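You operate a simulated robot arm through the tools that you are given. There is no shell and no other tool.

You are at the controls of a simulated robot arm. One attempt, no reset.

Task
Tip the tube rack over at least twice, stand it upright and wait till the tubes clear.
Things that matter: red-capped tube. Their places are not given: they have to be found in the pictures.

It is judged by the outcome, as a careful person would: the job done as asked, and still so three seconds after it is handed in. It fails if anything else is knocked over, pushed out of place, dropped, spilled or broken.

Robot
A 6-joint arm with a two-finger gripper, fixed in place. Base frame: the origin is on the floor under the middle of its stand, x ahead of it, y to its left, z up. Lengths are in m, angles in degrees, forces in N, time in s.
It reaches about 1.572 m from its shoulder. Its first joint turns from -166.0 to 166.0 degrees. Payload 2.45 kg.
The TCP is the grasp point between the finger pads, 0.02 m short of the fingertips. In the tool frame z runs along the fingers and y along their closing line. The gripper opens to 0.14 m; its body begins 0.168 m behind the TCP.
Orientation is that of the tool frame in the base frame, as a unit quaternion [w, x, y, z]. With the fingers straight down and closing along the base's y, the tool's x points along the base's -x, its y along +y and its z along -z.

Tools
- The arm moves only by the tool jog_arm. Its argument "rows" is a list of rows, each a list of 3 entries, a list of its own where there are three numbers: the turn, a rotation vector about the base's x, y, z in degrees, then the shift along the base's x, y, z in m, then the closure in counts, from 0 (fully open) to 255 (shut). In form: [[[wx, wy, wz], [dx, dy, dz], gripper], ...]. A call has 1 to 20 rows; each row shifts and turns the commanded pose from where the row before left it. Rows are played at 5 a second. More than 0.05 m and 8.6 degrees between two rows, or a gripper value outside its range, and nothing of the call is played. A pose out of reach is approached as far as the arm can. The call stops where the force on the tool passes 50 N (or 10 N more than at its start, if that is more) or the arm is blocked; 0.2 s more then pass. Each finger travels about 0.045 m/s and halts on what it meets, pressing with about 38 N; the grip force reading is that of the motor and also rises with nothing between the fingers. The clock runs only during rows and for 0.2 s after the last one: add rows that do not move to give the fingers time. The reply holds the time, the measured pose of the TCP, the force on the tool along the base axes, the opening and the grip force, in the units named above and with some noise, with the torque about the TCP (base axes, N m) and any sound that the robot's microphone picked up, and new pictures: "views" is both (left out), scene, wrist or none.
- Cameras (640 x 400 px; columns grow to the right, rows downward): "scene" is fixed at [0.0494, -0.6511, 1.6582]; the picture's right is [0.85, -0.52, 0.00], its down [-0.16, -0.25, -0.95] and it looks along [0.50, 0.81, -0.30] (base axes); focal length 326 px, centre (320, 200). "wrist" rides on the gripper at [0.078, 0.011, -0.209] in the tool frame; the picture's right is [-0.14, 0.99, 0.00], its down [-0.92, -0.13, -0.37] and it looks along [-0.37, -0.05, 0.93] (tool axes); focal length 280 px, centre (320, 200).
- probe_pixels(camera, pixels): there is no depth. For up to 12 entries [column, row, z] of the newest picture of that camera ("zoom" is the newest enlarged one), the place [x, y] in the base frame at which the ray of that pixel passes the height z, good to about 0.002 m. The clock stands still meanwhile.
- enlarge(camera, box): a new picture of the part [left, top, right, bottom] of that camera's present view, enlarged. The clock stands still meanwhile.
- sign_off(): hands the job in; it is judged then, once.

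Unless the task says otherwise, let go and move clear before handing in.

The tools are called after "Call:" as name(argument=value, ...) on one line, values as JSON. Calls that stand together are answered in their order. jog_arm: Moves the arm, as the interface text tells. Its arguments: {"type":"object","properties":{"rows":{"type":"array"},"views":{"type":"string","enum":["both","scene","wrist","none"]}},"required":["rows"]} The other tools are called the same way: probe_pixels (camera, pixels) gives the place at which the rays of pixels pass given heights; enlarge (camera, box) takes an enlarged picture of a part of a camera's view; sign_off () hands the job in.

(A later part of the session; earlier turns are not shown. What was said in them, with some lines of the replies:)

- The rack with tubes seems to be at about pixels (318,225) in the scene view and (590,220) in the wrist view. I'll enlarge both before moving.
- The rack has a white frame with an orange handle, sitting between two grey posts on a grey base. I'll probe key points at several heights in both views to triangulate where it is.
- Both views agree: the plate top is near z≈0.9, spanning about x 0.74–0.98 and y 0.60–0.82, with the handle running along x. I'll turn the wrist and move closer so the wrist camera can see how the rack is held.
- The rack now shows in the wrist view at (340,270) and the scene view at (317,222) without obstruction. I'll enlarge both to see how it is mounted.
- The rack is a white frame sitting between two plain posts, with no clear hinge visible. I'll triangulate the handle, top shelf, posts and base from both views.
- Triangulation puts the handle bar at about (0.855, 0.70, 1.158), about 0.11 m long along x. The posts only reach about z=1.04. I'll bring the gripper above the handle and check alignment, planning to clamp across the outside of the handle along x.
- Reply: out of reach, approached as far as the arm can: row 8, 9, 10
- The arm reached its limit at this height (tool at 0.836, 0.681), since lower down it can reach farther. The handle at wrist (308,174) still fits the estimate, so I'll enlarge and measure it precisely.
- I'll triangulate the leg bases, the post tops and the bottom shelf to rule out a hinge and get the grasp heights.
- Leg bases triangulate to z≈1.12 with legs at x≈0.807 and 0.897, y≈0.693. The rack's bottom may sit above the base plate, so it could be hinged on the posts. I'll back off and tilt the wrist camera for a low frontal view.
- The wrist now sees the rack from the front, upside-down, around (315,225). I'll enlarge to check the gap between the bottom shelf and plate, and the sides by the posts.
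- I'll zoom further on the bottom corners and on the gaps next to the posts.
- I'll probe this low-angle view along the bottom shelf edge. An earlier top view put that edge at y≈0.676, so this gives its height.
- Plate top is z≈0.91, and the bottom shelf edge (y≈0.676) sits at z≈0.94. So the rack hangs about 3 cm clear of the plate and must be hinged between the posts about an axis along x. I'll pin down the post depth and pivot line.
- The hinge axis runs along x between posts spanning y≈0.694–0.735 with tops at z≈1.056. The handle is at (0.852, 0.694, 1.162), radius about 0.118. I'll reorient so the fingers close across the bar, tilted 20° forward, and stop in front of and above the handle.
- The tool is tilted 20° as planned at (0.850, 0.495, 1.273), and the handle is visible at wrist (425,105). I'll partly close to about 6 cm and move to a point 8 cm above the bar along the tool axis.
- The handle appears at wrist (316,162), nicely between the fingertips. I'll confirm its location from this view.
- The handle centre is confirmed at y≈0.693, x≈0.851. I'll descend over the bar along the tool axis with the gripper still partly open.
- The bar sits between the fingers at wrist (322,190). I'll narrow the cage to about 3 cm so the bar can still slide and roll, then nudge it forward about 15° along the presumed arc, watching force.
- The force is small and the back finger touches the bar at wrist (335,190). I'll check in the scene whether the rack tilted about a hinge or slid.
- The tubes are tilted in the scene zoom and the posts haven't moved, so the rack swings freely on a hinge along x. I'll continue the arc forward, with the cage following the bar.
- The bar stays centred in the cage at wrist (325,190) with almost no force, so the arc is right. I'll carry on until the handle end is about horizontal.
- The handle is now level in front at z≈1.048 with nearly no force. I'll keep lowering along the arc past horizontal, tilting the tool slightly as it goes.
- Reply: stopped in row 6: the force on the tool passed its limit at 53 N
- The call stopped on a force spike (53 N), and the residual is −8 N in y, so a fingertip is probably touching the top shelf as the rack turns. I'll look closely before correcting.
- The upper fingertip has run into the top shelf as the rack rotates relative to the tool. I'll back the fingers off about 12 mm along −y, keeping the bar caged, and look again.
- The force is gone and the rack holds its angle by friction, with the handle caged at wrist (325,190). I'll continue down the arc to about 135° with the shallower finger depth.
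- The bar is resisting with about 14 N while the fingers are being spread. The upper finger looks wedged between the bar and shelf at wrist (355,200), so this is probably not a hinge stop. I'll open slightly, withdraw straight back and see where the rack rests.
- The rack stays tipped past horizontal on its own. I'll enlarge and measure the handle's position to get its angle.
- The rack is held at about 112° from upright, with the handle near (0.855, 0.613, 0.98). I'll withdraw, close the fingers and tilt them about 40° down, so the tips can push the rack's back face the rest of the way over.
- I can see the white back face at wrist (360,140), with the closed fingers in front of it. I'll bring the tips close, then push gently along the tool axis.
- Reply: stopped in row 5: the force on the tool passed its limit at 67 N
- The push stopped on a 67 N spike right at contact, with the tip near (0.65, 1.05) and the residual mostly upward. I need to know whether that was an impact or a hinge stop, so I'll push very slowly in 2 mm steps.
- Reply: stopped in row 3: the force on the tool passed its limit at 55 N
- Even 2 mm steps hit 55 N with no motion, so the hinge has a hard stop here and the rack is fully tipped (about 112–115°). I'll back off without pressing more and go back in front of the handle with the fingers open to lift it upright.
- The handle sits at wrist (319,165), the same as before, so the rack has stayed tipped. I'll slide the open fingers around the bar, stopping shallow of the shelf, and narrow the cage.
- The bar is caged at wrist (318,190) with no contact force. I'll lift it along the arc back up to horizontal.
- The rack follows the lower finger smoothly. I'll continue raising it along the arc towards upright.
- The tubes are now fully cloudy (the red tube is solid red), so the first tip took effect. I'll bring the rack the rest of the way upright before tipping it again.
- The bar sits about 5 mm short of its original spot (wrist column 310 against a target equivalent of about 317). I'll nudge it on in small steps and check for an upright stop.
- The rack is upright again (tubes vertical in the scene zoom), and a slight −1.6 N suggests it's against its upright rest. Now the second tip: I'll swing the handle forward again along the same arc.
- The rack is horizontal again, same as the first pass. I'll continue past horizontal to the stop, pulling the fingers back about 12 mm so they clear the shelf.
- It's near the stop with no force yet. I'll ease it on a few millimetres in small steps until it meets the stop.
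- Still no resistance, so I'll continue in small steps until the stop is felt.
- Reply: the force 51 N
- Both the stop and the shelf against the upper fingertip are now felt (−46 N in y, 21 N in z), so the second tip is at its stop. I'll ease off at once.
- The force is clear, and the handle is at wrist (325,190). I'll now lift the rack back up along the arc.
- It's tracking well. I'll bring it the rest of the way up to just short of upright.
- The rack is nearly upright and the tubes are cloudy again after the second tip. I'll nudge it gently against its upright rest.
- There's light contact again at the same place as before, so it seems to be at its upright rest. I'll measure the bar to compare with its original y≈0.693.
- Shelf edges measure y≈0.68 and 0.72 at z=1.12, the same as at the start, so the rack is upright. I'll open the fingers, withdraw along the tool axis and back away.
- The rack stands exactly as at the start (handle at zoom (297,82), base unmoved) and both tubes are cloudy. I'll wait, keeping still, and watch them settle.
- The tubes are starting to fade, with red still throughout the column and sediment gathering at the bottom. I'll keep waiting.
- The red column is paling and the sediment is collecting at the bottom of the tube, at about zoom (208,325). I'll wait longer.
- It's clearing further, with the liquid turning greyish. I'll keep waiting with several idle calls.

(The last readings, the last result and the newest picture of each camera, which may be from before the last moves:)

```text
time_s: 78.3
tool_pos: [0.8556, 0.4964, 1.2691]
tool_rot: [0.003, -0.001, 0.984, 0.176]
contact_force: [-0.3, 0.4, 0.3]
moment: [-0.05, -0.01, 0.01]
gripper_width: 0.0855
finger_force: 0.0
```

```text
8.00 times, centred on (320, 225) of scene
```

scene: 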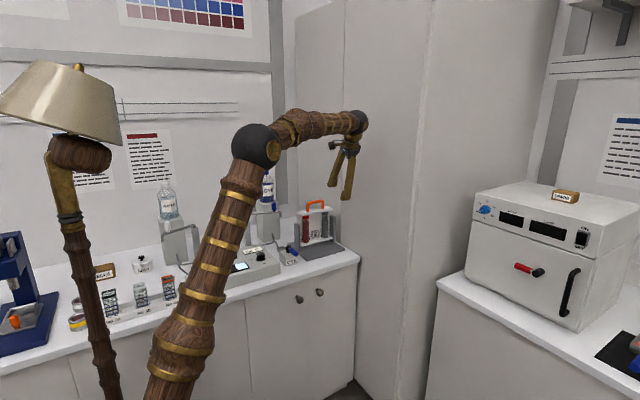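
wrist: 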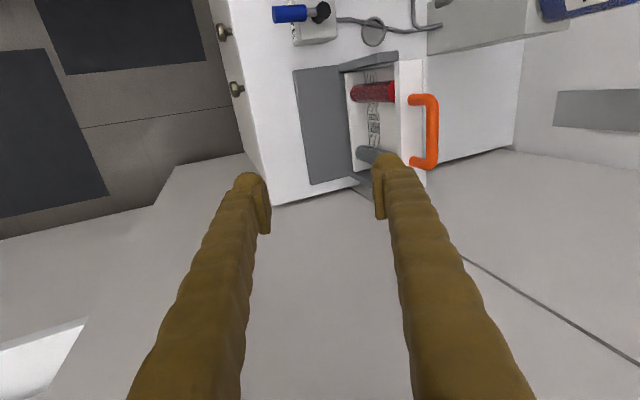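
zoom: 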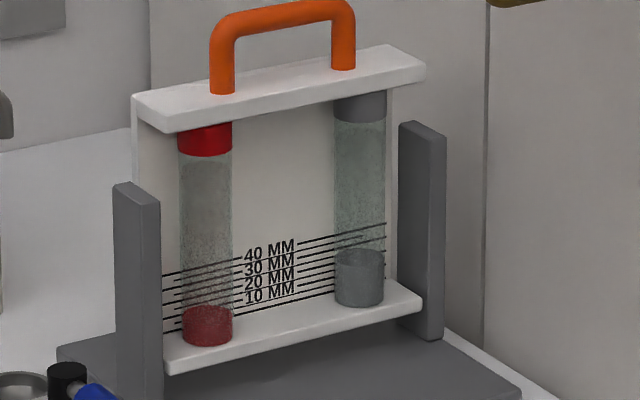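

The red-capped tube now has clear liquid above a compact red layer, and the other tube has settled too. I'll wait some more to be sure nothing is still changing.

Call:
jog_arm(rows=[[[0, 0, 0], [0, 0, 0], 100], [[0, 0, 0], [0, 0, 0], 100], [[0, 0, 0], [0, 0, 0], 100], [[0, 0, 0], [0, 0, 0], 100], [[0, 0, 0], [0, 0, 0], 100], [[0, 0, 0], [0, 0, 0], 100], [[0, 0, 0], [0, 0, 0], 100], [[0, 0, 0], [0, 0, 0], 100], [[0, 0, 0], [0, 0, 0], 100], [[0, 0, 0], [0, 0, 0], 100], [[0, 0, 0], [0, 0, 0], 100], [[0, 0, 0], [0, 0, 0], 100], [[0, 0, 0], [0, 0, 0], 100], [[0, 0, 0], [0, 0, 0], 100], [[0, 0, 0], [0, 0, 0], 100], [[0, 0, 0], [0, 0, 0], 100], [[0, 0, 0], [0, 0, 0], 100], [[0, 0, 0], [0, 0, 0], 100], [[0, 0, 0], [0, 0, 0], 100], [[0, 0, 0], [0, 0, 0], 100]], views="none")

Call:
jog_arm(rows=[[[0, 0, 0], [0, 0, 0], 100], [[0, 0, 0], [0, 0, 0], 100], [[0, 0, 0], [0, 0, 0], 100], [[0, 0, 0], [0, 0, 0], 100], [[0, 0, 0], [0, 0, 0], 100], [[0, 0, 0], [0, 0, 0], 100], [[0, 0, 0], [0, 0, 0], 100], [[0, 0, 0], [0, 0, 0], 100], [[0, 0, 0], [0, 0, 0], 100], [[0, 0, 0], [0, 0, 0], 100], [[0, 0, 0], [0, 0, 0], 100], [[0, 0, 0], [0, 0, 0], 100], [[0, 0, 0], [0, 0, 0], 100], [[0, 0, 0], [0, 0, 0], 100], [[0, 0, 0], [0, 0, 0], 100], [[0, 0, 0], [0, 0, 0], 100], [[0, 0, 0], [0, 0, 0], 100], [[0, 0, 0], [0, 0, 0], 100], [[0, 0, 0], [0, 0, 0], 100], [[0, 0, 0], [0, 0, 0], 100]], views="none")

Call:
enlarge(camera="scene", box=[295, 200, 345, 250])

```text
time_s: 82.5
tool_pos: [0.8548, 0.4968, 1.2683]
tool_rot: [0.003, -0.001, 0.984, 0.176]
contact_force: [0.3, 1.1, -0.6]
moment: [-0.01, -0.03, 0.0]
gripper_width: 0.085
finger_force: 0.0
```

```text
time_s: 86.7
tool_pos: [0.8556, 0.4971, 1.2673]
tool_rot: [0.003, 0.0, 0.984, 0.176]
contact_force: [-0.6, 0.7, 0.6]
moment: [0.01, -0.01, 0.03]
gripper_width: 0.0851
finger_force: 0.0
```

```text
8.00 times, centred on (320, 225) of scene
```

zoom: 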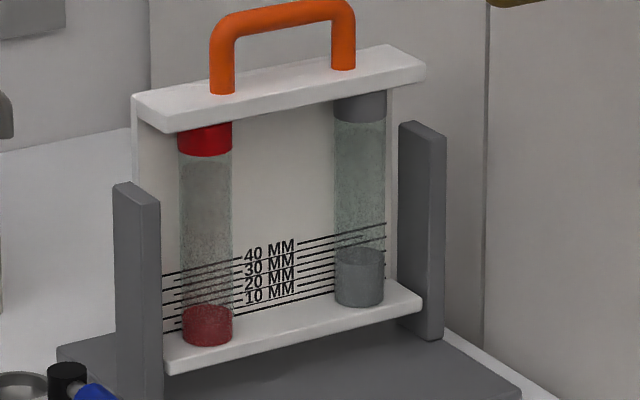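

There's no visible change between 78 s and 87 s, so both tubes are clear above their sediment. I'll wait one more spell and take full pictures to check that nothing else was disturbed.

Call:
jog_arm(rows=[[[0, 0, 0], [0, 0, 0], 100], [[0, 0, 0], [0, 0, 0], 100], [[0, 0, 0], [0, 0, 0], 100], [[0, 0, 0], [0, 0, 0], 100], [[0, 0, 0], [0, 0, 0], 100], [[0, 0, 0], [0, 0, 0], 100], [[0, 0, 0], [0, 0, 0], 100], [[0, 0, 0], [0, 0, 0], 100], [[0, 0, 0], [0, 0, 0], 100], [[0, 0, 0], [0, 0, 0], 100], [[0, 0, 0], [0, 0, 0], 100], [[0, 0, 0], [0, 0, 0], 100], [[0, 0, 0], [0, 0, 0], 100], [[0, 0, 0], [0, 0, 0], 100], [[0, 0, 0], [0, 0, 0], 100], [[0, 0, 0], [0, 0, 0], 100], [[0, 0, 0], [0, 0, 0], 100], [[0, 0, 0], [0, 0, 0], 100], [[0, 0, 0], [0, 0, 0], 100], [[0, 0, 0], [0, 0, 0], 100]], views="none")

Call:
jog_arm(rows=[[[0, 0, 0], [0, 0, 0], 100], [[0, 0, 0], [0, 0, 0], 100], [[0, 0, 0], [0, 0, 0], 100], [[0, 0, 0], [0, 0, 0], 100], [[0, 0, 0], [0, 0, 0], 100], [[0, 0, 0], [0, 0, 0], 100], [[0, 0, 0], [0, 0, 0], 100], [[0, 0, 0], [0, 0, 0], 100], [[0, 0, 0], [0, 0, 0], 100], [[0, 0, 0], [0, 0, 0], 100], [[0, 0, 0], [0, 0, 0], 100], [[0, 0, 0], [0, 0, 0], 100], [[0, 0, 0], [0, 0, 0], 100], [[0, 0, 0], [0, 0, 0], 100], [[0, 0, 0], [0, 0, 0], 100], [[0, 0, 0], [0, 0, 0], 100], [[0, 0, 0], [0, 0, 0], 100], [[0, 0, 0], [0, 0, 0], 100], [[0, 0, 0], [0, 0, 0], 100], [[0, 0, 0], [0, 0, 0], 100]], views="both")

Call:
enlarge(camera="scene", box=[295, 200, 345, 250])

Call:
enlarge(camera="wrist", box=[280, 40, 450, 210])

```text
time_s: 90.9
tool_pos: [0.8557, 0.4959, 1.2693]
tool_rot: [0.002, -0.001, 0.984, 0.176]
contact_force: [0.4, 0.7, 0.1]
moment: [0.02, 0.01, -0.01]
gripper_width: 0.085
finger_force: 0.0
```

```text
time_s: 95.1
tool_pos: [0.8541, 0.4969, 1.2699]
tool_rot: [0.003, -0.001, 0.984, 0.176]
contact_force: [-0.4, -0.6, -0.6]
moment: [0.0, 0.02, 0.02]
gripper_width: 0.0852
finger_force: 0.0
```

scene: 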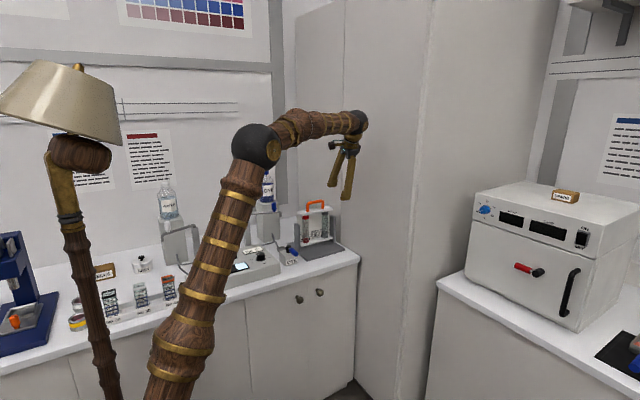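
wrist: 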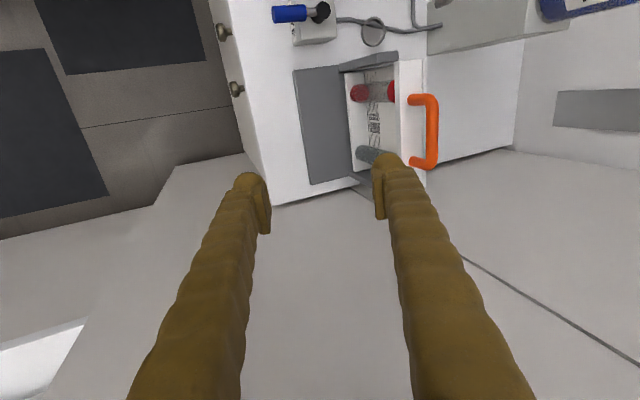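

```text
8.00 times, centred on (320, 225) of scene
```

zoom: 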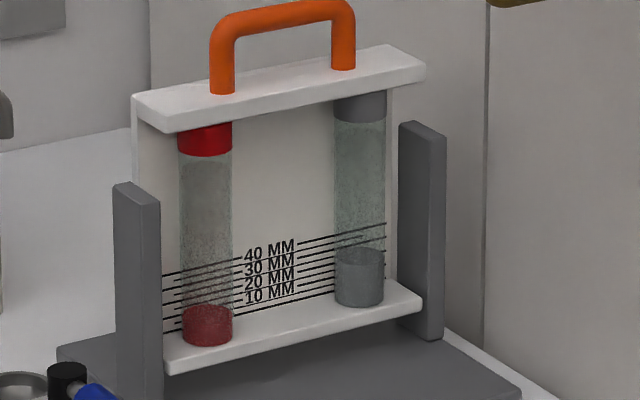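

```text
2.35 times, centred on (365, 125) of wrist
```

zoom: 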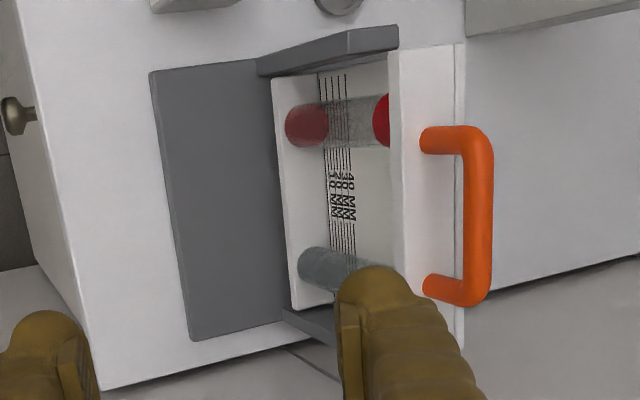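

At 95 s both tubes are unchanged since about 78 s: clear liquid over settled layers, with the red one at zoom (208,325). The rack is upright, its base and the neighbouring items haven't moved, and the gripper is clear. I'm handing the job in.

Call:
sign_off()

```text
The job is handed in.
```

The rack was tipped over twice, stood back upright, and left until both tubes cleared, and the job is handed in.

- **Tipping:** The rack swings on a hinge between its two posts. Both times I swung it forward by the handle to the hinge's hard stop, about 112–115° from upright, so it never went fully upside down. After the first tip both tubes were cloudy, the red-capped one solid red.
- **Upright:** The handle and shelf measured the same as at the start, and the rack held its position after I let go.
- **Clearing:** I watched the tubes until 95 s. From about 78 s onward both stayed clear above a settled layer, including the red-capped tube.
- **Contact forces:** The force limit stopped the arm three times: once when a fingertip caught the top shelf (53 N), and twice while pushing the rack at its stop (67 N and 55 N). Force also briefly read 46 N at the end of the second tip, and I backed off each time.
- **Surroundings:** In the final pictures the base and the nearby items look unmoved, and the gripper is open and clear.
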